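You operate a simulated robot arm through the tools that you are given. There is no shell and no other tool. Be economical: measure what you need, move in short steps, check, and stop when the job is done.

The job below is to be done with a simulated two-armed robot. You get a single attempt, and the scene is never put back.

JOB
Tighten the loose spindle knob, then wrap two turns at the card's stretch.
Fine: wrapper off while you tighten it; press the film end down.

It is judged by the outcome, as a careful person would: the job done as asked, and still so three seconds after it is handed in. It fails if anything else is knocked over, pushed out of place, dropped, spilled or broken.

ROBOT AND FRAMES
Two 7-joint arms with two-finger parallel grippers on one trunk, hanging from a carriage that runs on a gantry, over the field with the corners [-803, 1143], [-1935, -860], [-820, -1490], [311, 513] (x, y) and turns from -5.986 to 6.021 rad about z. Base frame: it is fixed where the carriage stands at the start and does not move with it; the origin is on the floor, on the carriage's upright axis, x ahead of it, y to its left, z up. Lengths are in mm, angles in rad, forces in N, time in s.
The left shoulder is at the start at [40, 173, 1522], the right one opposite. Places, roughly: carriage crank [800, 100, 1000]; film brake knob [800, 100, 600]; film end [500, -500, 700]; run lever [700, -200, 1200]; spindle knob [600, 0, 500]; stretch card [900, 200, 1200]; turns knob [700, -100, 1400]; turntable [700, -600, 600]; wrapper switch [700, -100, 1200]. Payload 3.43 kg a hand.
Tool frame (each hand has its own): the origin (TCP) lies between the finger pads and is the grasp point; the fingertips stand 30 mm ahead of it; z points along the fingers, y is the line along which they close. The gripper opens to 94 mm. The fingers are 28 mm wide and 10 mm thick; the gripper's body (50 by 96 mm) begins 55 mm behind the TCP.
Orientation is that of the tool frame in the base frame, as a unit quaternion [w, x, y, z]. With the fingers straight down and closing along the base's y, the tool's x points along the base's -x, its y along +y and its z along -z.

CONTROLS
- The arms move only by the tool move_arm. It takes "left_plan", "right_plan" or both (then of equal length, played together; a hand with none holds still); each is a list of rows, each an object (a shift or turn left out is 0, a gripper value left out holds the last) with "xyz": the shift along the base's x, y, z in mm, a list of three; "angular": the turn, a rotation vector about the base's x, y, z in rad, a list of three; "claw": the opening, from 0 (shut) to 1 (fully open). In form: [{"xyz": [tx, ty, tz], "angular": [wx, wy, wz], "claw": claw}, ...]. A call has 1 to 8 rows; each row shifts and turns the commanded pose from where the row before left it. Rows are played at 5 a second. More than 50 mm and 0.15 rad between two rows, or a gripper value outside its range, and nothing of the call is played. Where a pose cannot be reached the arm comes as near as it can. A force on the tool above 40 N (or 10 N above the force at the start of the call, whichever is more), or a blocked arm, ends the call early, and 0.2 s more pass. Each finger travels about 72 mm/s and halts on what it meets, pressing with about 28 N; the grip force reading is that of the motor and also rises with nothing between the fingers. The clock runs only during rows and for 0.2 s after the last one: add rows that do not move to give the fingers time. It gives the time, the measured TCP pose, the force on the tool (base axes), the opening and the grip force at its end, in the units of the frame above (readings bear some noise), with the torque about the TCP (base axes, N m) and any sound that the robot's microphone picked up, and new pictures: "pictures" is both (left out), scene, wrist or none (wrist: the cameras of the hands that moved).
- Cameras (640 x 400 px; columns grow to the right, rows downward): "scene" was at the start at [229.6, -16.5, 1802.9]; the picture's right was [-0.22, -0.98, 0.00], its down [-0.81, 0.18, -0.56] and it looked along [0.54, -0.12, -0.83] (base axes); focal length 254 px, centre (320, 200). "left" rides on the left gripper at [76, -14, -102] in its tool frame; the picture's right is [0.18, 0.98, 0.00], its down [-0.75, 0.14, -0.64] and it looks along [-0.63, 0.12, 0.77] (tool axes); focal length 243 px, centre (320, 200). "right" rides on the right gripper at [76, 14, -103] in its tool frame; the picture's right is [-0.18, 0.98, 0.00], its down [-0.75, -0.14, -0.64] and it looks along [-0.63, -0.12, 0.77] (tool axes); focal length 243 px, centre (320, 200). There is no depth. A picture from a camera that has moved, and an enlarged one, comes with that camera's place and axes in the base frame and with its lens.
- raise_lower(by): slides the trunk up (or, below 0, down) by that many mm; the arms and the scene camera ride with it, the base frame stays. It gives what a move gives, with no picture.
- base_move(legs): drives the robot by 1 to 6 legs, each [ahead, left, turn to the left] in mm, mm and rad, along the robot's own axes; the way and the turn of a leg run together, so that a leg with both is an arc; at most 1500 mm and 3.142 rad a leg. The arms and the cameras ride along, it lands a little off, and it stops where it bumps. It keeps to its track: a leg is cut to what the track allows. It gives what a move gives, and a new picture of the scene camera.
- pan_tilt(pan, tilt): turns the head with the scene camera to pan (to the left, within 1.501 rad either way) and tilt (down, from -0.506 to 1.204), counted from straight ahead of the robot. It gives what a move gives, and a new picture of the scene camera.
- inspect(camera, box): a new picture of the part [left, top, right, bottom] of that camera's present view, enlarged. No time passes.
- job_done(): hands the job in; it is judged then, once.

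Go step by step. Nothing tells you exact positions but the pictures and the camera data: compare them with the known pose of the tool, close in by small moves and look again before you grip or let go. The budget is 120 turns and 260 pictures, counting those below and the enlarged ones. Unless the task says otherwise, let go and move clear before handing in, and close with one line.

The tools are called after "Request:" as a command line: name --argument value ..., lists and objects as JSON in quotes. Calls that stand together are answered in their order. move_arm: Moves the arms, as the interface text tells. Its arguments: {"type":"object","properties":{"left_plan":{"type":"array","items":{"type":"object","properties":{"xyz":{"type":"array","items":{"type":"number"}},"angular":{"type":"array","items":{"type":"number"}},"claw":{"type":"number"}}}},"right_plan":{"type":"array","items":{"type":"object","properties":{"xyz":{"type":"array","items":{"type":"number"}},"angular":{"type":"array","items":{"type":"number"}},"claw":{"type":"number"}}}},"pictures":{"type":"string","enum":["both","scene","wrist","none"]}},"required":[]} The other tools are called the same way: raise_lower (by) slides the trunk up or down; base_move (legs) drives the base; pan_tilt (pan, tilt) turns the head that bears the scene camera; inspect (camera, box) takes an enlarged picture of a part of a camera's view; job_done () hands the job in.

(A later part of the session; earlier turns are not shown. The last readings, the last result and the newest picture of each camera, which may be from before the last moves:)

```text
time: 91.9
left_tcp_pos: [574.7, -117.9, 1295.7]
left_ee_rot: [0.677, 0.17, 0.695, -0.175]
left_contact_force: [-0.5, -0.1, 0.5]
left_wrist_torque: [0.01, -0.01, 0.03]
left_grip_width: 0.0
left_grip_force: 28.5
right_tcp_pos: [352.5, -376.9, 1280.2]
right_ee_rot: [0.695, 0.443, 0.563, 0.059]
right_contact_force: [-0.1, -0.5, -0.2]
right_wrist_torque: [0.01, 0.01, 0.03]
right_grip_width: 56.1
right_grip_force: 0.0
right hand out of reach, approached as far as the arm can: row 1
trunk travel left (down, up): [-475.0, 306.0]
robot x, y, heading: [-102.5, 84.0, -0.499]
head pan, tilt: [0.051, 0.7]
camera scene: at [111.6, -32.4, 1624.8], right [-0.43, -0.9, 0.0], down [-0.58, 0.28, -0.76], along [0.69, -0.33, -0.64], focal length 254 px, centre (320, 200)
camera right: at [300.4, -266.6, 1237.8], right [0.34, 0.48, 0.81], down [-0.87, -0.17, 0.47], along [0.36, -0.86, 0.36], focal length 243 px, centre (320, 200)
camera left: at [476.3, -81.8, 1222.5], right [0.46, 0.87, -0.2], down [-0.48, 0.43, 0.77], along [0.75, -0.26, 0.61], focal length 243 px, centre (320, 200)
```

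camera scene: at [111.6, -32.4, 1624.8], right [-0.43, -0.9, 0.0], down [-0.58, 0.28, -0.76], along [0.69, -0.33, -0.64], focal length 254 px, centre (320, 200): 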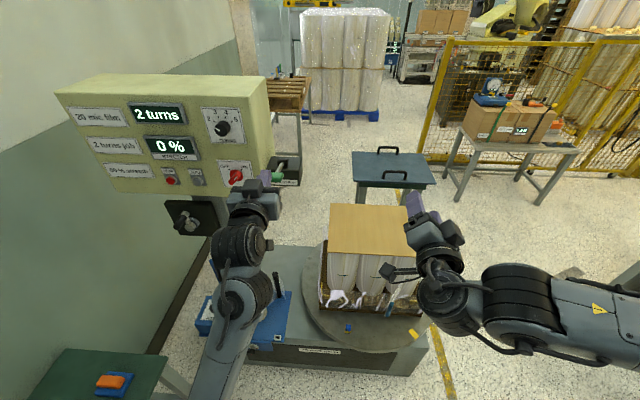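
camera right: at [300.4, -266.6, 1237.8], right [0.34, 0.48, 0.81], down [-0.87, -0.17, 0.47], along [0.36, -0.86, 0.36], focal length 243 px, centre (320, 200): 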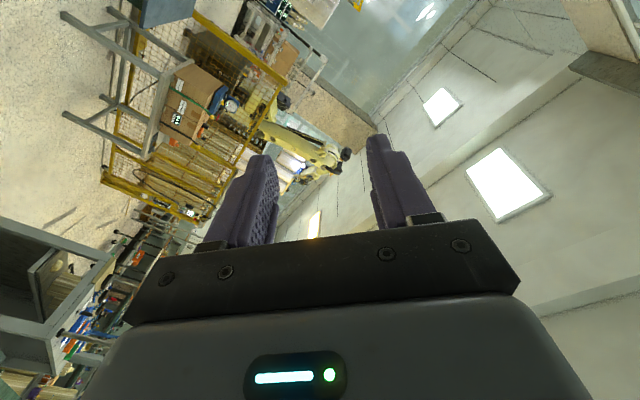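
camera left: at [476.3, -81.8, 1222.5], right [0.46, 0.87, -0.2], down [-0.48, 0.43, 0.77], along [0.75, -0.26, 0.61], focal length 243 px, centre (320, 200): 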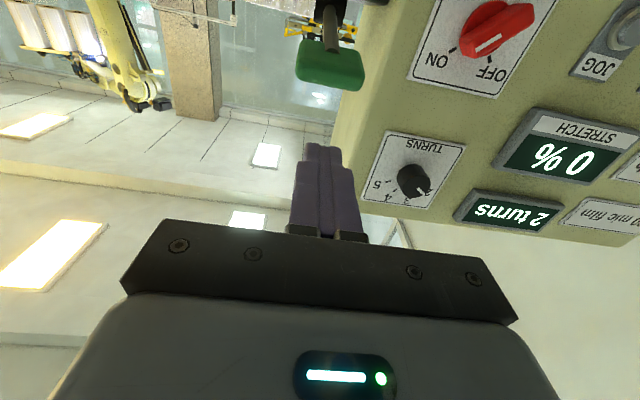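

The loose tail (blue-edged flap) hangs off the front of the load, near [440, -500, 620]. I drive right so the right arm faces it, lower the trunk, and look closer.

Request:
base_move --legs '[[-60, 0, 0], [0, -110, 0]]'

Request:
raise_lower --by -300

Request:
pan_tilt --pan -0.2 --tilt 0.75

Request:
inspect --camera "scene" --box '[260, 160, 420, 290]'

```text
time: 93.7
left_tcp_pos: [469.5, -185.6, 1295.4]
left_ee_rot: [0.677, 0.17, 0.695, -0.175]
left_contact_force: [0.2, -0.7, 0.0]
left_wrist_torque: [0.0, -0.03, 0.01]
left_grip_width: 0.0
left_grip_force: 27.8
right_tcp_pos: [248.3, -444.8, 1280.3]
right_ee_rot: [0.695, 0.444, 0.562, 0.059]
right_contact_force: [-0.9, -0.3, 0.4]
right_wrist_torque: [0.03, 0.0, 0.03]
right_grip_width: 56.3
right_grip_force: 0.1
trunk travel left (down, up): [-475.0, 306.0]
robot x, y, heading: [-215.7, 12.3, -0.498]
head pan, tilt: [0.051, 0.7]
camera scene: at [6.4, -100.5, 1624.9], right [-0.43, -0.9, 0.0], down [-0.58, 0.28, -0.76], along [0.69, -0.33, -0.64], focal length 254 px, centre (320, 200)
```

scene: 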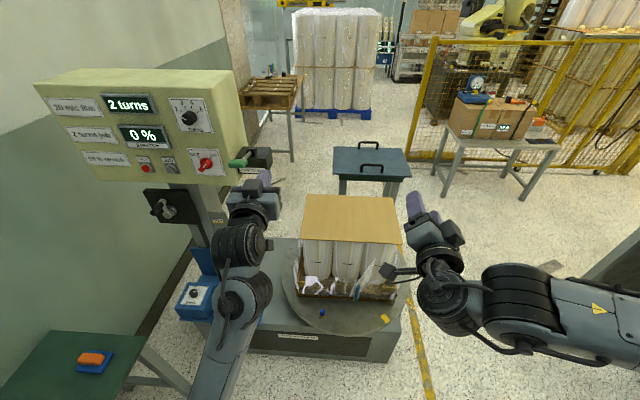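

```text
time: 96.7
left_tcp_pos: [470.5, -185.5, 996.6]
left_ee_rot: [0.677, 0.17, 0.695, -0.175]
left_contact_force: [-0.6, -0.1, 0.1]
left_wrist_torque: [-0.01, -0.01, 0.0]
left_grip_width: 0.1
left_grip_force: 27.7
right_tcp_pos: [248.7, -443.5, 979.8]
right_ee_rot: [0.695, 0.443, 0.563, 0.06]
right_contact_force: [0.2, -0.5, -0.8]
right_wrist_torque: [-0.03, 0.03, 0.01]
right_grip_width: 56.4
right_grip_force: 0.1
trunk travel left (down, up): [-175.0, 606.0]
robot x, y, heading: [-208.2, 12.2, -0.497]
head pan, tilt: [0.051, 0.7]
```

```text
time: 97.4
left_tcp_pos: [470.4, -185.2, 995.2]
left_ee_rot: [0.677, 0.17, 0.695, -0.175]
left_contact_force: [0.3, -0.2, 0.2]
left_wrist_torque: [0.01, 0.01, 0.01]
left_grip_width: 0.0
left_grip_force: 28.0
right_tcp_pos: [248.5, -444.9, 980.4]
right_ee_rot: [0.695, 0.444, 0.562, 0.06]
right_contact_force: [0.6, 0.2, -0.4]
right_wrist_torque: [-0.01, -0.02, -0.01]
right_grip_width: 56.4
right_grip_force: 0.0
trunk travel left (down, up): [-175.0, 606.0]
robot x, y, heading: [-210.9, 13.4, -0.493]
head pan, tilt: [-0.201, 0.75]
camera scene: at [-6.4, -116.6, 1320.7], right [-0.64, -0.77, 0.0], down [-0.52, 0.44, -0.73], along [0.56, -0.47, -0.68], focal length 254 px, centre (320, 200)
```

scene: 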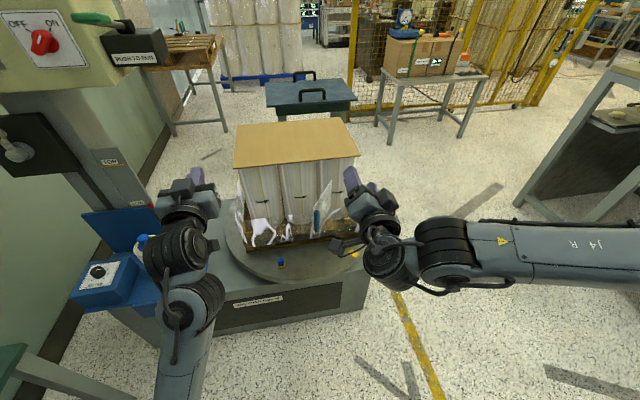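

```text
3.08 times, centred on (340, 225) of scene
camera zoom: at [-6.4, -116.6, 1320.7], right [-0.64, -0.77, 0.0], down [-0.52, 0.44, -0.73], along [0.56, -0.47, -0.68], focal length 783 px, centre (258, 123)
```

zoom: 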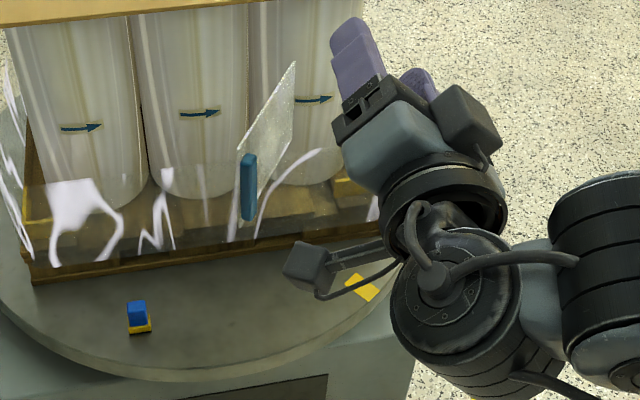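

The film tail is a flap hinged at the right (about l −255), its free blue edge standing out toward me at about [407, -450, 737]. I lower the trunk further and set the right hand level, fingers closed, beside it.

Request:
raise_lower --by -170

Request:
move_arm --right_plan '[{"xyz": [0, 0, -8], "angular": [-0.131, 0.0729, 0], "claw": 0}, {"xyz": [0, 0, -8], "angular": [-0.131, 0.0729, 0]}, {"xyz": [0, 0, -8], "angular": [-0.131, 0.0729, 0]}, {"xyz": [0, 0, -8], "angular": [-0.131, 0.0729, 0]}, {"xyz": [10, -5, -8], "angular": [-0.131, 0.0729, 0]}, {"xyz": [20, -10, -8], "angular": [0, 0, 0.08]}, {"xyz": [20, -10, -8]}, {"xyz": [20, -10, -8]}]'

Request:
inspect --camera "scene" --box '[230, 90, 400, 230]'

```text
time: 99.3
left_tcp_pos: [471.1, -185.9, 825.5]
left_ee_rot: [0.677, 0.17, 0.694, -0.174]
left_contact_force: [-0.1, 0.3, 0.4]
left_wrist_torque: [0.0, 0.02, 0.0]
left_grip_width: 0.1
left_grip_force: 28.5
right_tcp_pos: [249.0, -444.2, 810.6]
right_ee_rot: [0.695, 0.443, 0.563, 0.059]
right_contact_force: [1.4, -0.4, 0.9]
right_wrist_torque: [0.01, 0.03, 0.01]
right_grip_width: 56.2
right_grip_force: 0.0
trunk travel left (down, up): [-5.0, 776.0]
robot x, y, heading: [-209.6, 15.0, -0.502]
head pan, tilt: [-0.201, 0.75]
```

```text
time: 101.1
left_tcp_pos: [469.8, -185.2, 826.4]
left_ee_rot: [0.677, 0.169, 0.695, -0.173]
left_contact_force: [-0.4, 0.1, 0.1]
left_wrist_torque: [-0.02, -0.03, 0.01]
left_grip_width: 0.0
left_grip_force: 27.9
right_tcp_pos: [312.6, -482.3, 751.2]
right_ee_rot: [0.697, 0.173, 0.673, -0.176]
right_contact_force: [0.5, 0.3, 0.2]
right_wrist_torque: [0.03, -0.01, 0.0]
right_grip_width: 0.1
right_grip_force: 28.2
right hand out of reach, approached as far as the arm can: row 8
trunk travel left (down, up): [-5.0, 776.0]
robot x, y, heading: [-212.0, 16.0, -0.497]
head pan, tilt: [-0.201, 0.75]
camera scene: at [-5.8, -116.6, 1150.8], right [-0.64, -0.77, 0.0], down [-0.52, 0.44, -0.73], along [0.56, -0.47, -0.68], focal length 254 px, centre (320, 200)
camera right: at [231.9, -421.0, 674.3], right [0.47, 0.86, 0.19], down [-0.65, 0.19, 0.73], along [0.6, -0.46, 0.65], focal length 243 px, centre (320, 200)
```

scene: 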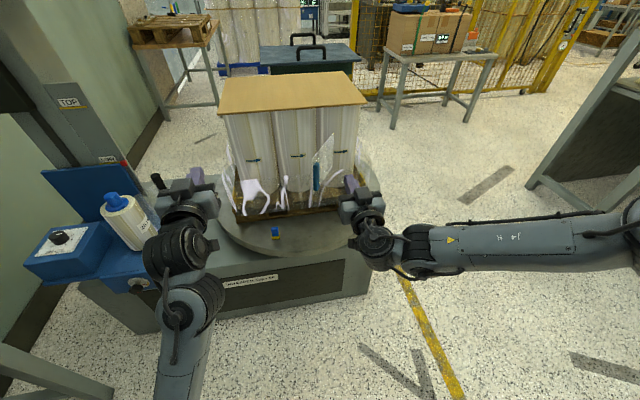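
right: 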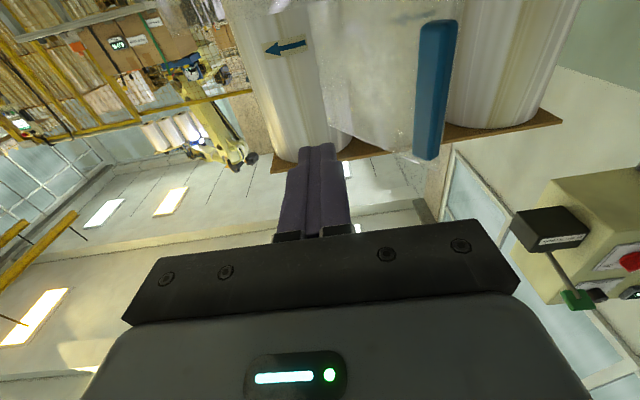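

```text
2.86 times, centred on (315, 160) of scene
camera zoom: at [-5.8, -116.6, 1150.8], right [-0.64, -0.77, 0.0], down [-0.52, 0.44, -0.73], along [0.56, -0.47, -0.68], focal length 727 px, centre (334, 314)
```

zoom: 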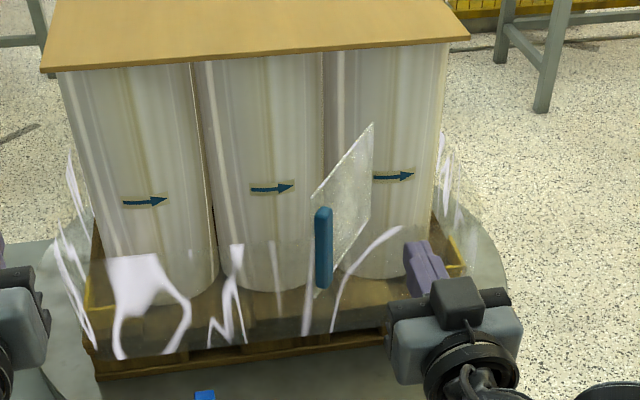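

The strip is at about [405, -445, 738], 70 mm left of my fingers. I move forward alongside the flap first.

Request:
move_arm --right_plan '[{"xyz": [16, -11, -4]}, {"xyz": [16, -11, -4]}, {"xyz": [16, -11, -3]}]'

Request:
inspect --camera "scene" --box '[230, 90, 400, 230]'

```text
time: 101.9
left_tcp_pos: [470.3, -186.7, 825.8]
left_ee_rot: [0.677, 0.17, 0.695, -0.175]
left_contact_force: [0.5, 1.5, 0.3]
left_wrist_torque: [0.0, -0.03, 0.01]
left_grip_width: 0.2
left_grip_force: 28.4
right_tcp_pos: [333.0, -524.2, 762.6]
right_ee_rot: [0.696, 0.174, 0.674, -0.176]
right_contact_force: [0.1, 0.7, 0.1]
right_wrist_torque: [0.03, 0.03, 0.03]
right_grip_width: 0.1
right_grip_force: 28.4
right hand out of reach, approached as far as the arm can: row 1, 2, 3
trunk travel left (down, up): [-5.0, 776.0]
robot x, y, heading: [-209.7, 11.3, -0.5]
head pan, tilt: [-0.201, 0.75]
camera scene: at [-6.6, -116.9, 1150.7], right [-0.64, -0.77, 0.0], down [-0.52, 0.44, -0.73], along [0.56, -0.47, -0.68], focal length 254 px, centre (320, 200)
camera right: at [252.6, -462.1, 683.6], right [0.47, 0.86, 0.19], down [-0.65, 0.19, 0.73], along [0.6, -0.46, 0.65], focal length 243 px, centre (320, 200)
```

scene: 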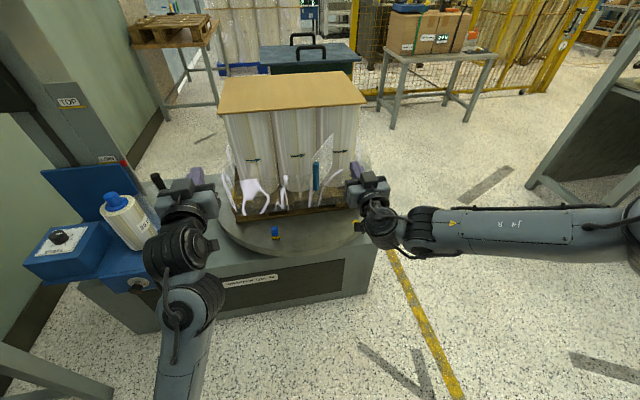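
right: 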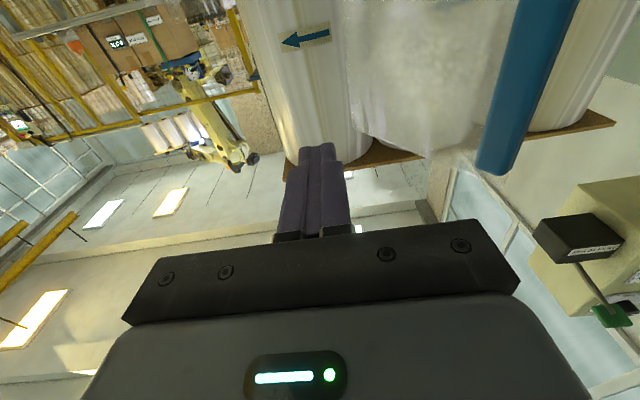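

```text
2.86 times, centred on (315, 160) of scene
camera zoom: at [-6.6, -116.9, 1150.7], right [-0.64, -0.77, 0.0], down [-0.52, 0.44, -0.73], along [0.56, -0.47, -0.68], focal length 727 px, centre (334, 314)
```

zoom: 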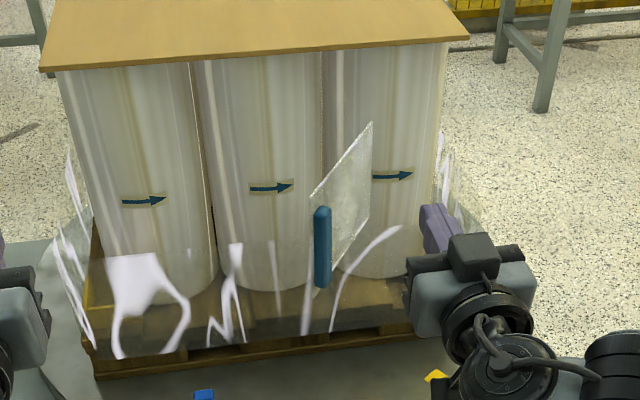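

The right arm is in an awkward posture and slides sideways. The left arm moves cleanly, so I back off and drive right until the left hand faces the flap.

Request:
base_move --legs '[[-90, 0, 0], [0, -345, 0]]'

Request:
pan_tilt --pan 0.3 --tilt 0.65

Request:
move_arm --left_plan '[{"xyz": [0, 0, -30]}, {"xyz": [0, 0, -30]}, {"xyz": [0, 0, -28]}, {}]'

```text
time: 104.9
left_tcp_pos: [222.8, -450.0, 825.9]
left_ee_rot: [0.677, 0.169, 0.695, -0.173]
left_contact_force: [0.6, 0.1, -0.1]
left_wrist_torque: [-0.02, -0.02, 0.01]
left_grip_width: 0.0
left_grip_force: 27.8
right_tcp_pos: [87.6, -787.4, 762.6]
right_ee_rot: [0.696, 0.174, 0.674, -0.175]
right_contact_force: [-1.3, -0.6, 0.9]
right_wrist_torque: [-0.01, -0.03, -0.04]
right_grip_width: 0.1
right_grip_force: 28.3
trunk travel left (down, up): [-5.0, 776.0]
robot x, y, heading: [-457.4, -251.8, -0.494]
head pan, tilt: [-0.201, 0.75]
camera scene: at [-254.1, -381.7, 1150.6], right [-0.64, -0.77, 0.0], down [-0.52, 0.44, -0.73], along [0.56, -0.47, -0.68], focal length 254 px, centre (320, 200)
```

scene: 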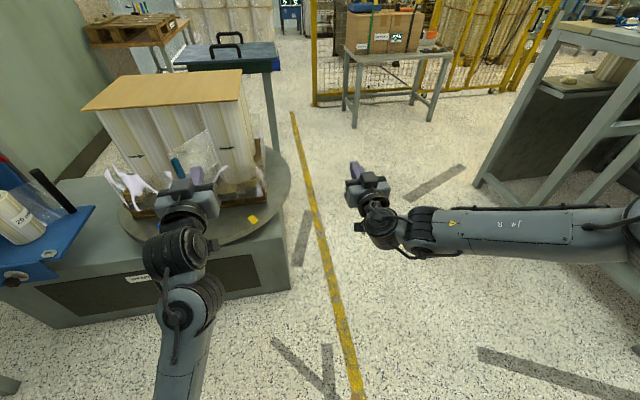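

```text
time: 105.9
left_tcp_pos: [220.9, -450.1, 826.4]
left_ee_rot: [0.677, 0.169, 0.695, -0.173]
left_contact_force: [-0.2, 0.0, -0.1]
left_wrist_torque: [0.02, -0.01, 0.0]
left_grip_width: 0.0
left_grip_force: 28.0
right_tcp_pos: [87.0, -787.8, 761.7]
right_ee_rot: [0.696, 0.174, 0.674, -0.176]
right_contact_force: [0.3, 0.0, 0.6]
right_wrist_torque: [-0.02, -0.01, -0.01]
right_grip_width: 0.2
right_grip_force: 27.6
trunk travel left (down, up): [-5.0, 776.0]
robot x, y, heading: [-460.5, -249.3, -0.499]
head pan, tilt: [0.3, 0.649]
camera scene: at [-232.9, -346.5, 1159.3], right [-0.2, -0.98, 0.0], down [-0.59, 0.12, -0.8], along [0.78, -0.16, -0.6], focal length 254 px, centre (320, 200)
```

scene: 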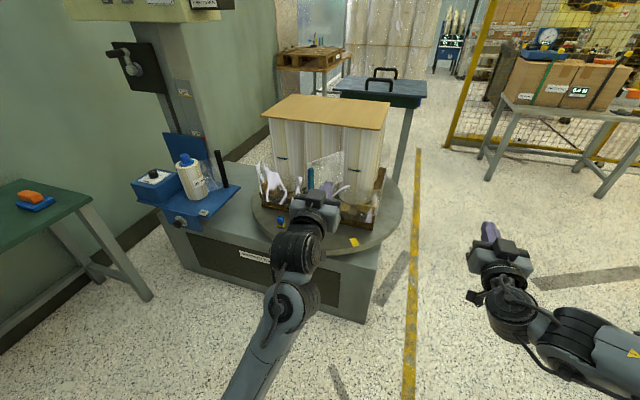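

```text
time: 106.9
left_tcp_pos: [221.7, -447.5, 735.8]
left_ee_rot: [0.678, 0.17, 0.694, -0.174]
left_contact_force: [0.3, 0.7, 0.0]
left_wrist_torque: [0.01, 0.0, 0.0]
left_grip_width: 0.0
left_grip_force: 27.6
right_tcp_pos: [87.2, -789.5, 762.1]
right_ee_rot: [0.696, 0.173, 0.674, -0.175]
right_contact_force: [-0.8, 0.0, -0.7]
right_wrist_torque: [0.02, -0.01, 0.0]
right_grip_width: 0.0
right_grip_force: 28.0
trunk travel left (down, up): [-5.0, 776.0]
robot x, y, heading: [-461.1, -250.6, -0.491]
head pan, tilt: [0.3, 0.649]
camera scene: at [-232.8, -346.7, 1159.3], right [-0.2, -0.98, 0.0], down [-0.59, 0.12, -0.8], along [0.78, -0.16, -0.6], focal length 254 px, centre (320, 200)
camera left: at [123.8, -412.4, 663.2], right [0.46, 0.87, -0.2], down [-0.48, 0.43, 0.77], along [0.75, -0.26, 0.61], focal length 243 px, centre (320, 200)
```

scene: 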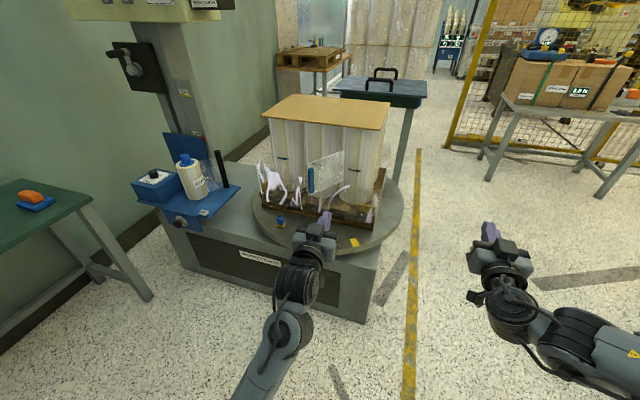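
left: 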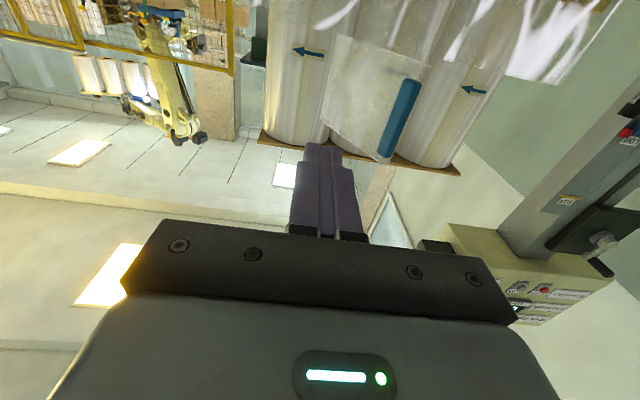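

The left hand is level with the flap, 85 mm to its right. I drive forward 90 mm, then slide the fingers in beside the flap.

Request:
base_move --legs '[[90, 0, 0]]'

Request:
move_arm --left_plan '[{"xyz": [19, -8.6, 0]}, {"xyz": [19, -8.6, 0]}, {"xyz": [17, -8.2, 0]}]'

Request:
inspect --camera "scene" --box '[200, 100, 360, 230]'

```text
time: 108.0
left_tcp_pos: [296.6, -489.5, 734.7]
left_ee_rot: [0.676, 0.169, 0.696, -0.174]
left_contact_force: [0.4, 0.4, 0.6]
left_wrist_torque: [0.01, -0.03, 0.05]
left_grip_width: 0.0
left_grip_force: 27.8
right_tcp_pos: [162.2, -830.2, 761.2]
right_ee_rot: [0.696, 0.173, 0.674, -0.175]
right_contact_force: [-0.6, -0.8, -0.6]
right_wrist_torque: [-0.04, 0.04, -0.02]
right_grip_width: 0.0
right_grip_force: 28.0
trunk travel left (down, up): [-5.0, 776.0]
robot x, y, heading: [-382.5, -291.8, -0.497]
head pan, tilt: [0.3, 0.649]
camera scene: at [-157.1, -387.3, 1158.8], right [-0.19, -0.98, 0.0], down [-0.59, 0.12, -0.8], along [0.78, -0.15, -0.61], focal length 254 px, centre (320, 200)
```

scene: 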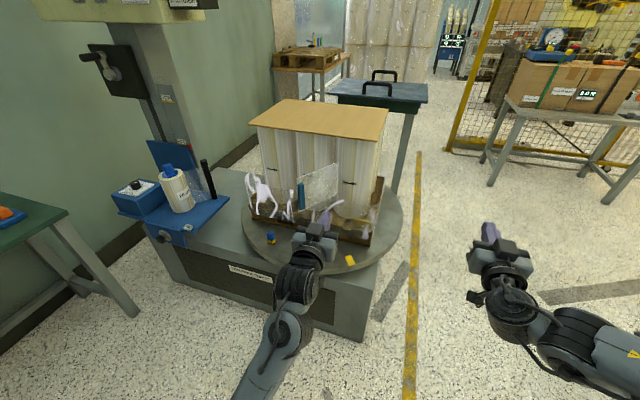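

```text
time: 108.8
left_tcp_pos: [358.2, -515.2, 735.7]
left_ee_rot: [0.678, 0.169, 0.694, -0.173]
left_contact_force: [1.4, -0.9, 0.6]
left_wrist_torque: [0.03, 0.0, -0.01]
left_grip_width: 0.0
left_grip_force: 27.8
right_tcp_pos: [165.3, -830.2, 762.7]
right_ee_rot: [0.697, 0.173, 0.674, -0.175]
right_contact_force: [0.1, -0.3, 0.3]
right_wrist_torque: [-0.02, 0.02, 0.0]
right_grip_width: 0.1
right_grip_force: 28.2
trunk travel left (down, up): [-5.0, 776.0]
robot x, y, heading: [-383.7, -296.3, -0.499]
head pan, tilt: [0.3, 0.649]
camera scene: at [-153.9, -389.1, 1159.7], right [-0.19, -0.98, 0.0], down [-0.59, 0.12, -0.8], along [0.78, -0.16, -0.6], focal length 254 px, centre (320, 200)
camera left: at [259.2, -478.7, 662.9], right [0.46, 0.87, -0.2], down [-0.48, 0.43, 0.77], along [0.75, -0.26, 0.61], focal length 243 px, centre (320, 200)
```

scene: 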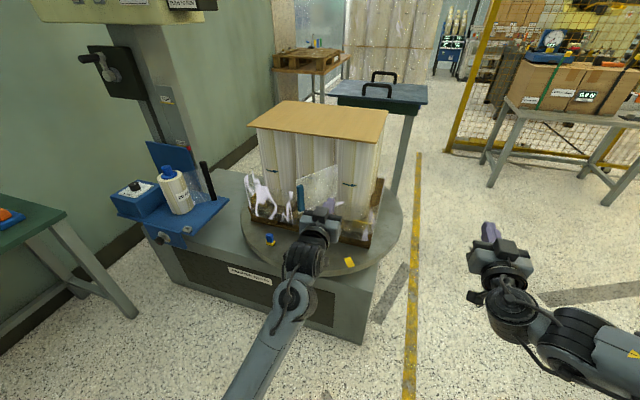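
left: 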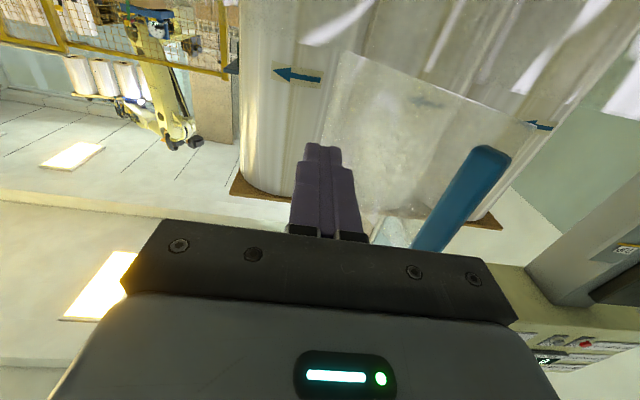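

```text
3.08 times, centred on (280, 165) of scene
camera zoom: at [-153.9, -389.1, 1159.7], right [-0.19, -0.98, 0.0], down [-0.59, 0.12, -0.8], along [0.78, -0.16, -0.6], focal length 783 px, centre (443, 308)
```

zoom: 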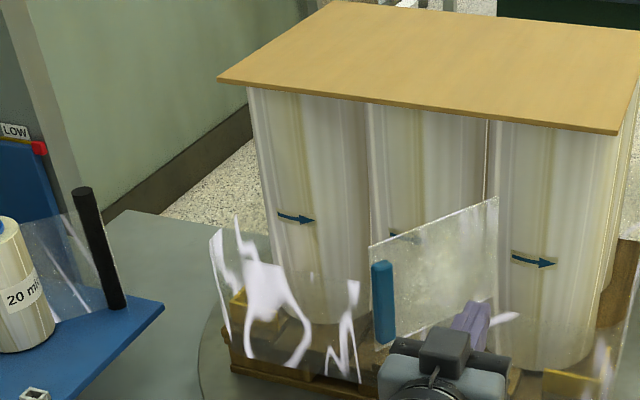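

Fingers stand right of the flap. I push it left and inward along its arc in small steps.

Request:
move_arm --left_plan '[{"xyz": [14.6, 26.2, 0]}, {"xyz": [12.2, 21.9, 0]}, {"xyz": [18.9, 3.2, 0]}, {"xyz": [18, 1.5, 0]}]'

Request:
inspect --camera "scene" --box '[200, 100, 360, 230]'

```text
time: 109.8
left_tcp_pos: [419.6, -461.9, 734.9]
left_ee_rot: [0.677, 0.169, 0.695, -0.173]
left_contact_force: [-0.2, -0.5, 0.6]
left_wrist_torque: [-0.01, 0.05, -0.01]
left_grip_width: 0.3
left_grip_force: 28.4
right_tcp_pos: [165.2, -830.2, 762.2]
right_ee_rot: [0.696, 0.173, 0.674, -0.175]
right_contact_force: [0.6, -0.7, 0.4]
right_wrist_torque: [0.01, 0.0, -0.01]
right_grip_width: 0.3
right_grip_force: 28.1
trunk travel left (down, up): [-5.0, 776.0]
robot x, y, heading: [-380.1, -291.6, -0.496]
head pan, tilt: [0.3, 0.649]
camera scene: at [-154.5, -388.1, 1159.5], right [-0.19, -0.98, 0.0], down [-0.59, 0.12, -0.8], along [0.78, -0.15, -0.6], focal length 254 px, centre (320, 200)
camera left: at [320.9, -426.9, 662.6], right [0.46, 0.87, -0.19], down [-0.48, 0.43, 0.77], along [0.75, -0.26, 0.61], focal length 243 px, centre (320, 200)
```

scene: 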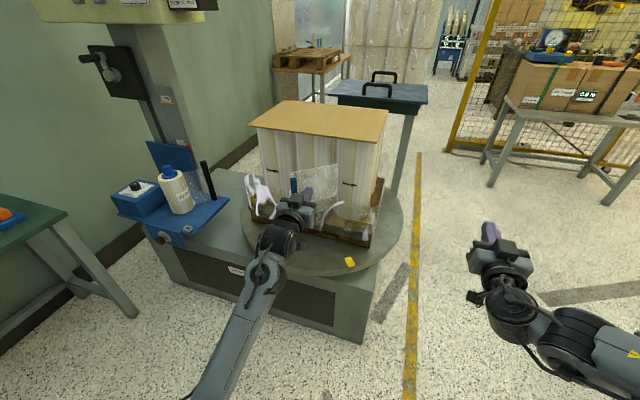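
left: 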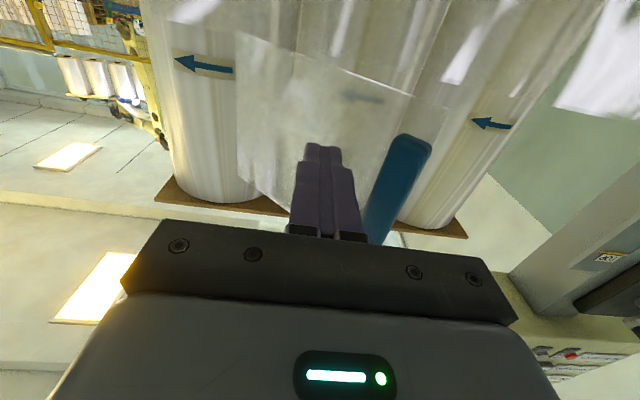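

```text
3.08 times, centred on (280, 165) of scene
camera zoom: at [-154.5, -388.1, 1159.5], right [-0.19, -0.98, 0.0], down [-0.59, 0.12, -0.8], along [0.78, -0.15, -0.6], focal length 783 px, centre (443, 308)
```

zoom: 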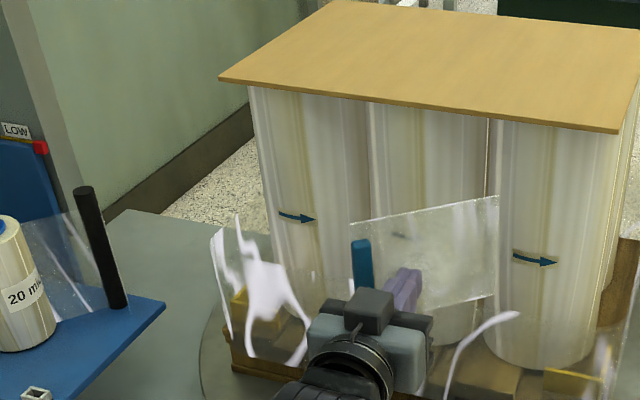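

The flap folds in with my fingers. I continue until it lies on the load.

Request:
move_arm --left_plan '[{"xyz": [14.4, 1.2, 0]}, {"xyz": [11.7, 0.4, 0]}, {"xyz": [10.7, -1.4, 0]}, {"xyz": [8.5, -1.3, 0]}]'

Request:
inspect --camera "scene" --box '[200, 100, 360, 230]'

```text
time: 110.8
left_tcp_pos: [463.2, -463.5, 736.1]
left_ee_rot: [0.677, 0.17, 0.695, -0.174]
left_contact_force: [0.8, 0.1, 0.4]
left_wrist_torque: [0.02, 0.01, -0.04]
left_grip_width: 0.0
left_grip_force: 28.4
right_tcp_pos: [163.2, -830.3, 760.3]
right_ee_rot: [0.696, 0.173, 0.674, -0.175]
right_contact_force: [-0.1, 0.3, 0.4]
right_wrist_torque: [-0.01, 0.02, -0.02]
right_grip_width: 0.1
right_grip_force: 27.7
trunk travel left (down, up): [-5.0, 776.0]
robot x, y, heading: [-381.3, -291.6, -0.496]
head pan, tilt: [0.3, 0.649]
camera scene: at [-155.1, -388.3, 1159.4], right [-0.19, -0.98, 0.0], down [-0.59, 0.12, -0.8], along [0.78, -0.15, -0.6], focal length 254 px, centre (320, 200)
camera left: at [364.8, -428.2, 663.7], right [0.46, 0.87, -0.2], down [-0.48, 0.43, 0.77], along [0.75, -0.26, 0.61], focal length 243 px, centre (320, 200)
```

scene: 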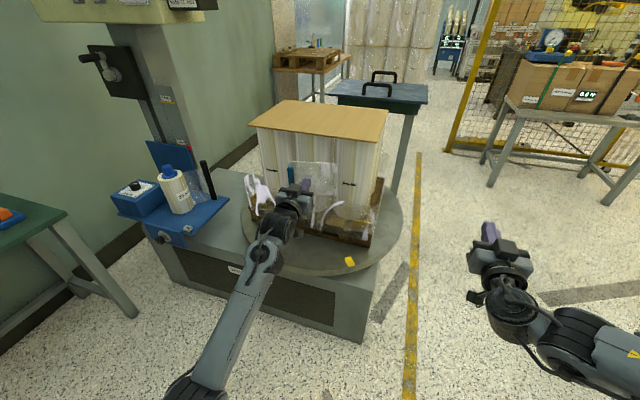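
left: 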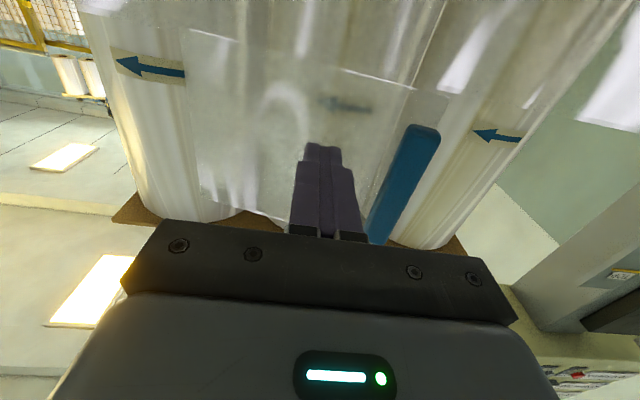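

```text
3.08 times, centred on (280, 165) of scene
camera zoom: at [-155.1, -388.3, 1159.4], right [-0.19, -0.98, 0.0], down [-0.59, 0.12, -0.8], along [0.78, -0.15, -0.6], focal length 783 px, centre (443, 308)
```

zoom: 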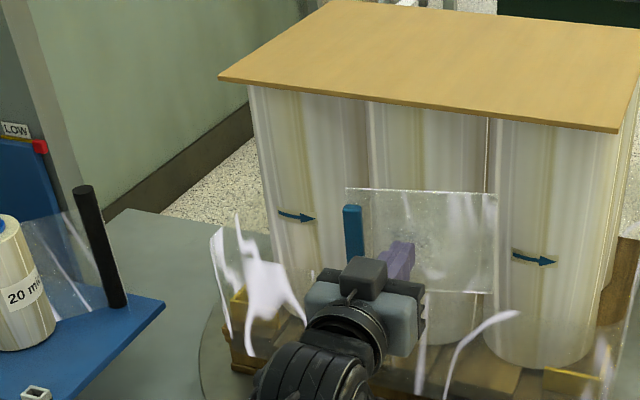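

Nearly flat. I press further inward in small steps until I feel the load.

Request:
move_arm --left_plan '[{"xyz": [5.2, -2.9, 0]}, {"xyz": [5.2, -2.9, 0]}, {"xyz": [5.2, -2.9, 0]}, {"xyz": [5.2, -2.9, 0]}]'

Request:
inspect --camera "scene" --box '[230, 130, 340, 220]'

```text
time: 111.8
left_tcp_pos: [482.2, -475.2, 735.4]
left_ee_rot: [0.677, 0.169, 0.695, -0.173]
left_contact_force: [-5.1, 2.9, 0.7]
left_wrist_torque: [-0.08, -0.08, -0.03]
left_grip_width: 0.0
left_grip_force: 28.5
right_tcp_pos: [162.0, -829.7, 761.1]
right_ee_rot: [0.696, 0.173, 0.675, -0.175]
right_contact_force: [0.2, -0.6, 0.3]
right_wrist_torque: [-0.01, -0.04, -0.03]
right_grip_width: 0.0
right_grip_force: 27.3
trunk travel left (down, up): [-5.0, 776.0]
robot x, y, heading: [-382.5, -291.8, -0.494]
head pan, tilt: [0.3, 0.649]
camera scene: at [-156.2, -387.8, 1159.1], right [-0.19, -0.98, 0.0], down [-0.59, 0.12, -0.8], along [0.78, -0.15, -0.61], focal length 254 px, centre (320, 200)
camera left: at [384.3, -439.2, 662.8], right [0.46, 0.87, -0.2], down [-0.48, 0.43, 0.77], along [0.75, -0.26, 0.61], focal length 243 px, centre (320, 200)
```

scene: 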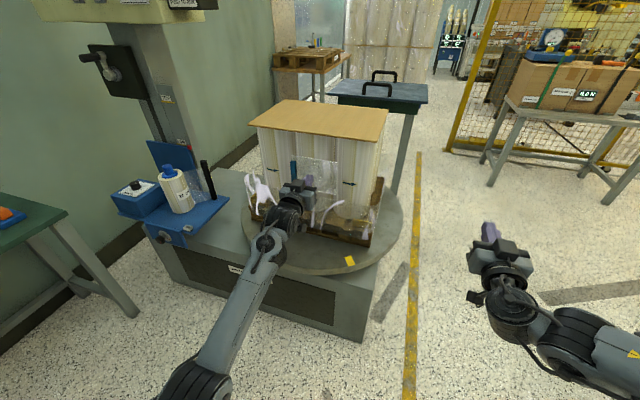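
left: 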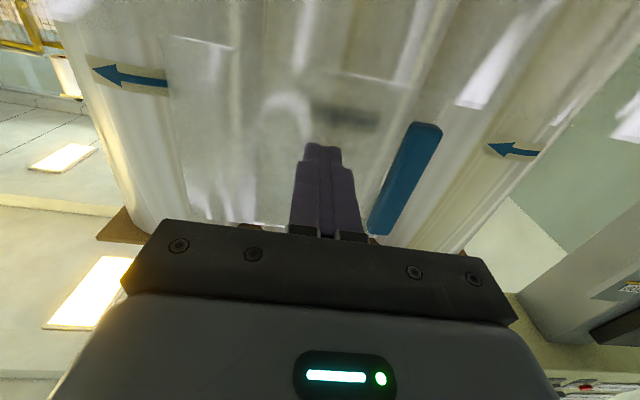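

```text
4.44 times, centred on (285, 175) of scene
camera zoom: at [-156.2, -387.8, 1159.1], right [-0.19, -0.98, 0.0], down [-0.59, 0.12, -0.8], along [0.78, -0.15, -0.61], focal length 1131 px, centre (476, 311)
```

zoom: 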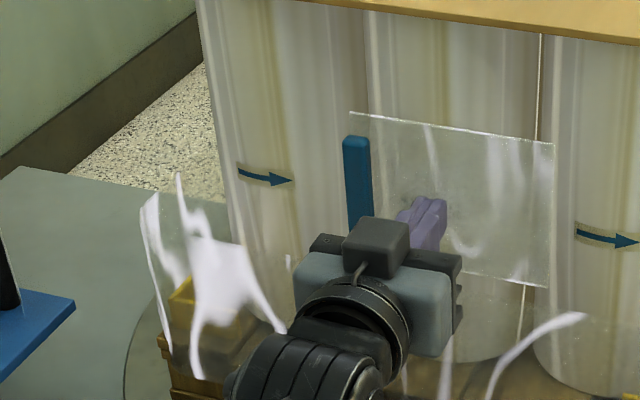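

Contact at about 6 N. I press a bit firmer, hold, then shift to press on the blue edge itself.

Request:
move_arm --left_plan '[{"xyz": [3.5, -1.9, 0]}, {"xyz": [2.6, -1.5, 0]}, {}, {}, {}]' --pictures "none"

Request:
inspect --camera "left" --box '[160, 60, 560, 260]'

```text
time: 112.8
left_tcp_pos: [481.8, -474.8, 734.9]
left_ee_rot: [0.678, 0.17, 0.694, -0.175]
left_contact_force: [-22.9, 11.6, 0.2]
left_wrist_torque: [-0.16, -0.28, -0.1]
left_grip_width: 0.0
left_grip_force: 27.9
right_tcp_pos: [156.7, -825.7, 758.1]
right_ee_rot: [0.695, 0.174, 0.676, -0.175]
right_contact_force: [0.3, 0.0, -0.5]
right_wrist_torque: [-0.01, 0.03, -0.01]
right_grip_width: 0.0
right_grip_force: 27.8
trunk travel left (down, up): [-5.0, 776.0]
robot x, y, heading: [-384.1, -293.6, -0.498]
head pan, tilt: [0.3, 0.649]
stopped in row 4 (left hand): the force on the tool passed its limit at 40 N (the readings are from after the stop); the commanded pose is now the measured one
```

```text
1.60 times, centred on (360, 160) of left
camera zoom: at [385.0, -439.3, 662.0], right [0.46, 0.87, -0.2], down [-0.48, 0.43, 0.76], along [0.75, -0.26, 0.61], focal length 388 px, centre (256, 264)
```

zoom: 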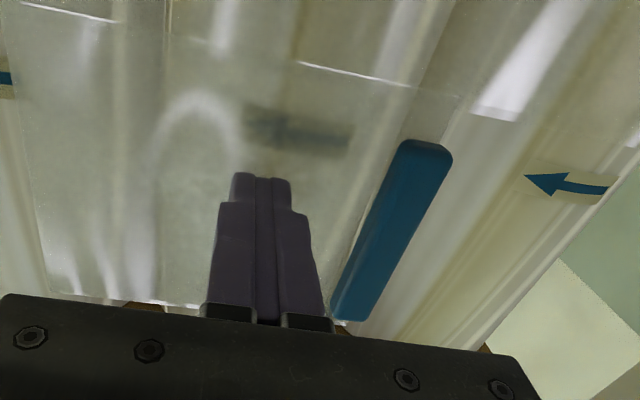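

Firm contact reached. I back off 30 mm and see whether the end stays down.

Request:
move_arm --left_plan '[{"xyz": [-8.7, 4.9, 0]}, {"xyz": [-17.5, 9.7, 0]}, {}]'

Request:
inspect --camera "scene" --box '[230, 130, 340, 220]'

```text
time: 113.5
left_tcp_pos: [464.1, -464.3, 738.8]
left_ee_rot: [0.68, 0.17, 0.692, -0.175]
left_contact_force: [-0.2, 0.2, -0.3]
left_wrist_torque: [0.01, 0.01, 0.04]
left_grip_width: 0.0
left_grip_force: 28.0
right_tcp_pos: [162.0, -829.5, 760.8]
right_ee_rot: [0.696, 0.173, 0.674, -0.175]
right_contact_force: [0.6, 0.6, -0.1]
right_wrist_torque: [-0.01, 0.0, -0.04]
right_grip_width: 0.0
right_grip_force: 27.9
trunk travel left (down, up): [-5.0, 776.0]
robot x, y, heading: [-382.5, -295.0, -0.499]
head pan, tilt: [0.3, 0.649]
camera scene: at [-155.7, -388.2, 1159.3], right [-0.19, -0.98, 0.0], down [-0.59, 0.12, -0.8], along [0.78, -0.15, -0.6], focal length 254 px, centre (320, 200)
camera left: at [366.4, -428.0, 665.1], right [0.46, 0.87, -0.2], down [-0.48, 0.43, 0.76], along [0.74, -0.25, 0.62], focal length 243 px, centre (320, 200)
```

scene: 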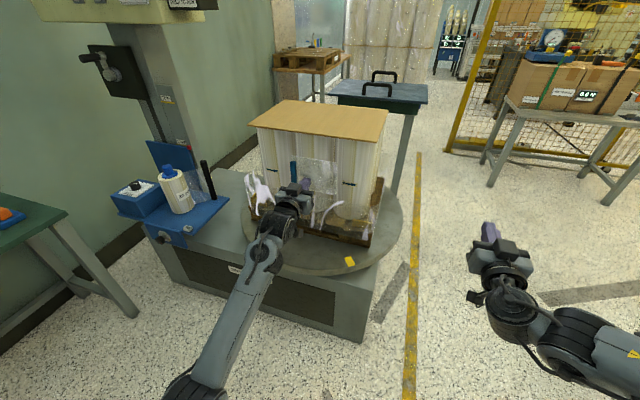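
left: 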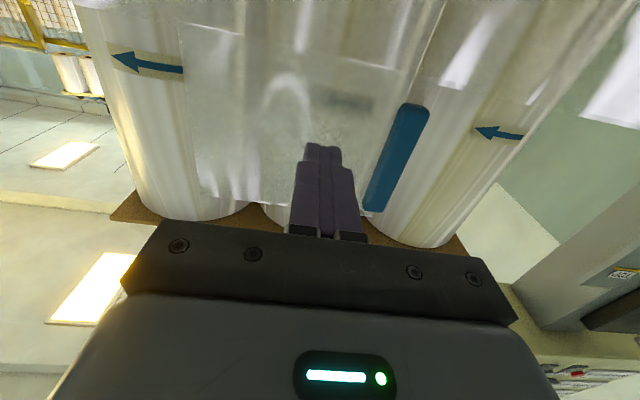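

```text
4.44 times, centred on (285, 175) of scene
camera zoom: at [-155.7, -388.2, 1159.3], right [-0.19, -0.98, 0.0], down [-0.59, 0.12, -0.8], along [0.78, -0.15, -0.6], focal length 1131 px, centre (476, 311)
```

zoom: 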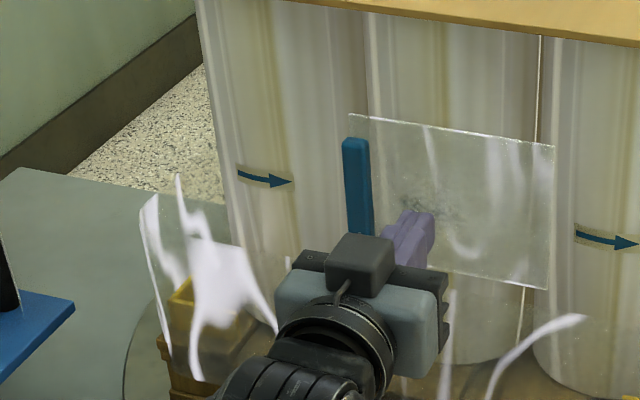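

The end stays flat. To be thorough I press directly on the blue edge, 65 mm further left.

Request:
move_arm --left_plan '[{"xyz": [15, 27, 0]}, {"xyz": [15, 27, 0]}, {"xyz": [7, -3.9, 0]}, {"xyz": [5.2, -2.9, 0]}, {"xyz": [3.5, -1.9, 0]}]'

Request:
inspect --camera "scene" --box '[230, 130, 340, 220]'

```text
time: 114.8
left_tcp_pos: [501.3, -415.9, 740.0]
left_ee_rot: [0.681, 0.168, 0.691, -0.175]
left_contact_force: [-33.6, 16.6, 14.8]
left_wrist_torque: [-0.41, -0.73, -0.11]
left_grip_width: 0.0
left_grip_force: 28.0
right_tcp_pos: [157.7, -825.8, 757.6]
right_ee_rot: [0.694, 0.174, 0.676, -0.175]
right_contact_force: [0.3, 0.1, 0.3]
right_wrist_torque: [-0.04, 0.0, 0.01]
right_grip_width: 0.2
right_grip_force: 28.6
trunk travel left (down, up): [-5.0, 776.0]
robot x, y, heading: [-379.1, -295.7, -0.494]
head pan, tilt: [0.3, 0.649]
camera scene: at [-160.7, -385.1, 1158.4], right [-0.19, -0.98, 0.0], down [-0.6, 0.12, -0.79], along [0.78, -0.15, -0.61], focal length 254 px, centre (320, 200)
camera left: at [404.7, -380.3, 665.9], right [0.46, 0.87, -0.2], down [-0.49, 0.43, 0.76], along [0.74, -0.25, 0.62], focal length 243 px, centre (320, 200)
```

scene: 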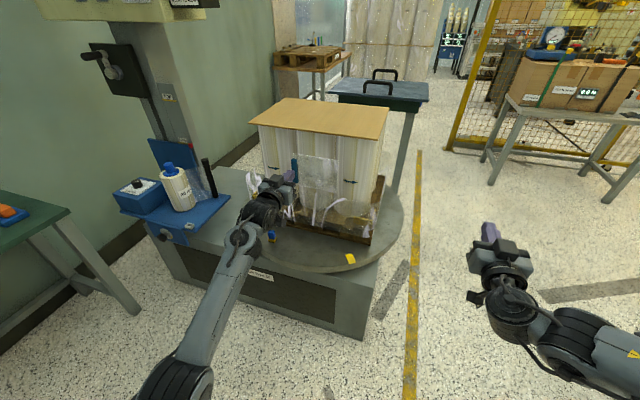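
left: 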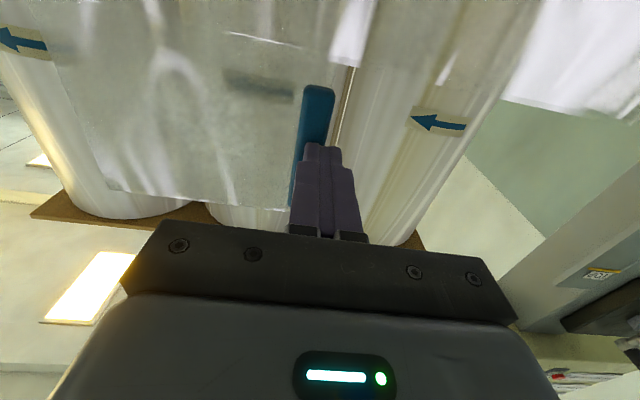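

```text
4.44 times, centred on (285, 175) of scene
camera zoom: at [-160.7, -385.1, 1158.4], right [-0.19, -0.98, 0.0], down [-0.6, 0.12, -0.79], along [0.78, -0.15, -0.61], focal length 1131 px, centre (476, 311)
```

zoom: 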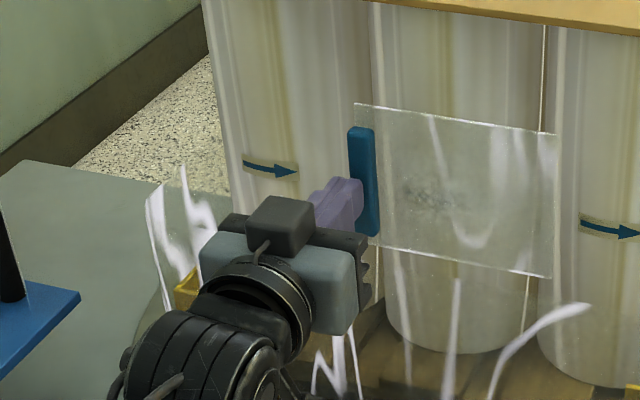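

Firmly pressed. Now I back straight off and check.

Request:
move_arm --left_plan '[{"xyz": [-10, 5, 0]}, {"xyz": [-30, 17, 0]}, {"xyz": [-30, 17, 0]}]' --pictures "none"

Request:
base_move --legs '[[-150, 0, 0]]'

Request:
inspect --camera "scene" --box '[230, 130, 390, 260]'

Request:
inspect --camera "left" --box '[160, 0, 560, 240]'

```text
time: 115.5
left_tcp_pos: [437.5, -380.1, 737.0]
left_ee_rot: [0.679, 0.17, 0.693, -0.174]
left_contact_force: [0.1, -0.4, 0.1]
left_wrist_torque: [-0.01, 0.01, -0.01]
left_grip_width: 0.0
left_grip_force: 28.0
right_tcp_pos: [162.8, -828.6, 760.2]
right_ee_rot: [0.696, 0.174, 0.675, -0.175]
right_contact_force: [-0.1, -0.4, -0.8]
right_wrist_torque: [0.0, 0.0, -0.05]
right_grip_width: 0.2
right_grip_force: 28.3
trunk travel left (down, up): [-5.0, 776.0]
robot x, y, heading: [-383.9, -298.6, -0.494]
head pan, tilt: [0.3, 0.649]
```

```text
time: 116.9
left_tcp_pos: [310.7, -313.1, 739.7]
left_ee_rot: [0.681, 0.17, 0.691, -0.175]
left_contact_force: [0.3, -0.2, -0.1]
left_wrist_torque: [0.02, 0.01, -0.01]
left_grip_width: 0.0
left_grip_force: 28.1
right_tcp_pos: [35.0, -761.4, 762.7]
right_ee_rot: [0.697, 0.174, 0.673, -0.176]
right_contact_force: [0.9, 0.2, 1.0]
right_wrist_torque: [-0.02, 0.0, 0.01]
right_grip_width: 0.2
right_grip_force: 27.7
trunk travel left (down, up): [-5.0, 776.0]
robot x, y, heading: [-516.3, -224.0, -0.494]
head pan, tilt: [0.3, 0.649]
camera scene: at [-284.5, -318.6, 1159.9], right [-0.2, -0.98, 0.0], down [-0.59, 0.12, -0.8], along [0.78, -0.16, -0.6], focal length 254 px, centre (320, 200)
```

scene: 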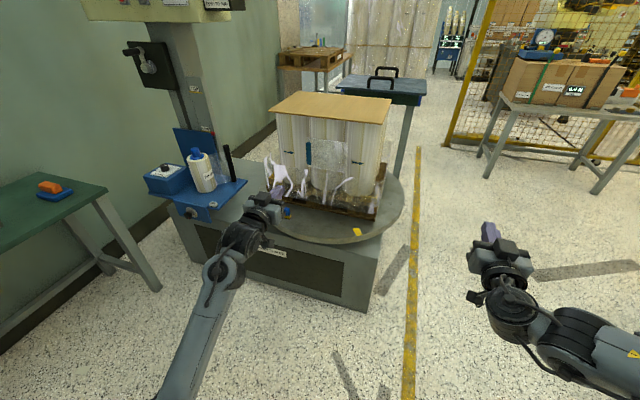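

```text
3.08 times, centred on (310, 195) of scene
camera zoom: at [-284.5, -318.6, 1159.9], right [-0.2, -0.98, 0.0], down [-0.59, 0.12, -0.8], along [0.78, -0.16, -0.6], focal length 783 px, centre (351, 215)
```

zoom: 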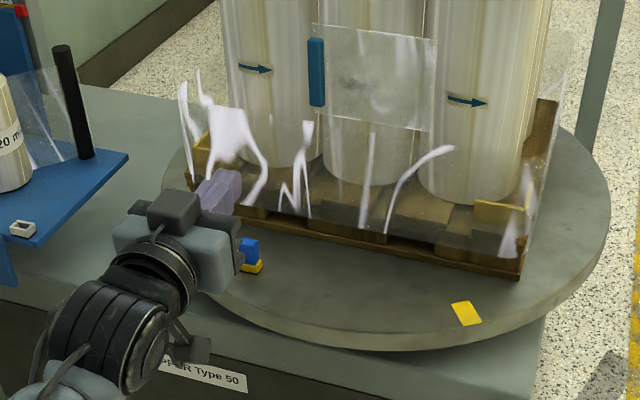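

```text
1.60 times, centred on (360, 120) of left
camera zoom: at [212.9, -277.6, 666.8], right [0.46, 0.87, -0.2], down [-0.49, 0.43, 0.76], along [0.74, -0.25, 0.62], focal length 388 px, centre (256, 328)
```

zoom: 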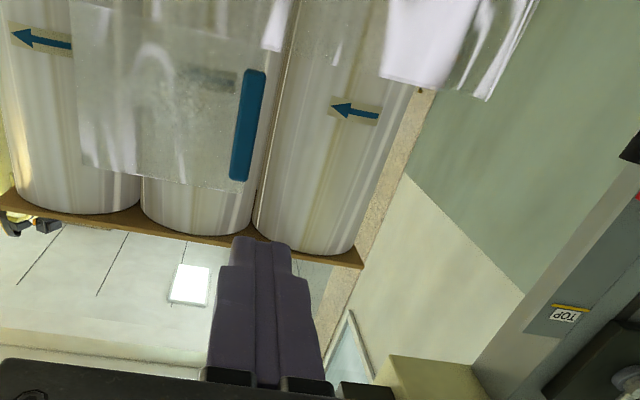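

The film end lies flat. A last check of the spindle knob and the panel.

Request:
inspect --camera "scene" --box '[140, 150, 260, 230]'

Request:
raise_lower --by 250

Request:
pan_tilt --pan 0.45 --tilt 0.5

```text
5.00 times, centred on (200, 190) of scene
camera zoom: at [-284.5, -318.6, 1159.9], right [-0.2, -0.98, 0.0], down [-0.59, 0.12, -0.8], along [0.78, -0.16, -0.6], focal length 1272 px, centre (920, 250)
```

zoom: 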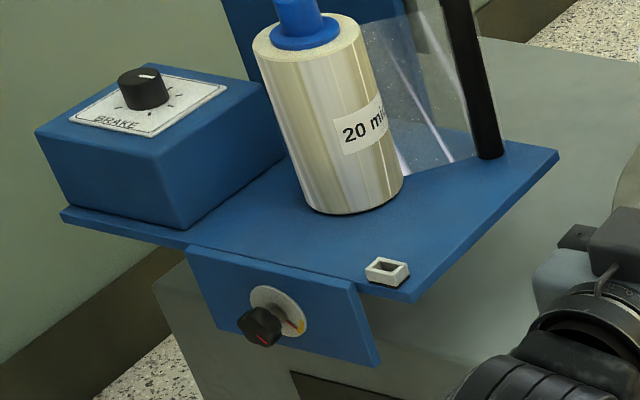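

```text
time: 119.5
left_tcp_pos: [307.6, -311.8, 988.7]
left_ee_rot: [0.68, 0.169, 0.692, -0.174]
left_contact_force: [-0.3, -0.3, -0.4]
left_wrist_torque: [0.02, 0.02, 0.02]
left_grip_width: 0.0
left_grip_force: 28.1
right_tcp_pos: [32.3, -758.2, 1011.8]
right_ee_rot: [0.696, 0.174, 0.674, -0.176]
right_contact_force: [-0.8, 0.5, 0.3]
right_wrist_torque: [-0.01, 0.03, -0.01]
right_grip_width: 0.0
right_grip_force: 28.2
trunk travel left (down, up): [-255.0, 526.0]
robot x, y, heading: [-509.8, -221.5, -0.497]
head pan, tilt: [0.3, 0.649]
```

```text
time: 120.2
left_tcp_pos: [307.4, -312.0, 989.1]
left_ee_rot: [0.68, 0.17, 0.692, -0.175]
left_contact_force: [-0.6, -0.7, 0.0]
left_wrist_torque: [0.0, -0.04, 0.02]
left_grip_width: 0.1
left_grip_force: 28.4
right_tcp_pos: [30.5, -759.2, 1011.9]
right_ee_rot: [0.696, 0.174, 0.674, -0.176]
right_contact_force: [-0.3, 0.6, -0.8]
right_wrist_torque: [0.01, -0.01, 0.01]
right_grip_width: 0.0
right_grip_force: 28.1
trunk travel left (down, up): [-255.0, 526.0]
robot x, y, heading: [-511.4, -227.6, -0.494]
head pan, tilt: [0.45, 0.499]
camera scene: at [-280.9, -304.7, 1422.6], right [-0.05, -1.0, 0.0], down [-0.48, 0.02, -0.88], along [0.88, -0.04, -0.48], focal length 254 px, centre (320, 200)
```

scene: 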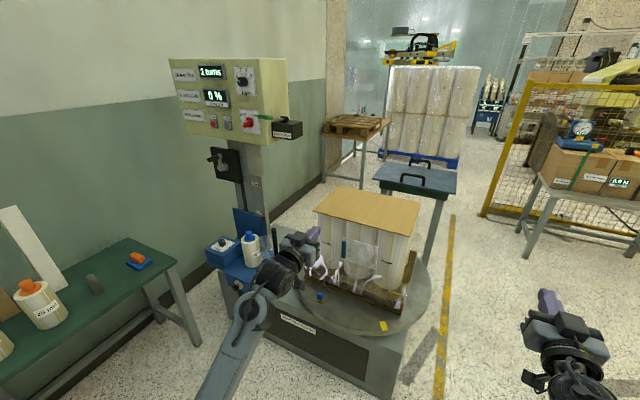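

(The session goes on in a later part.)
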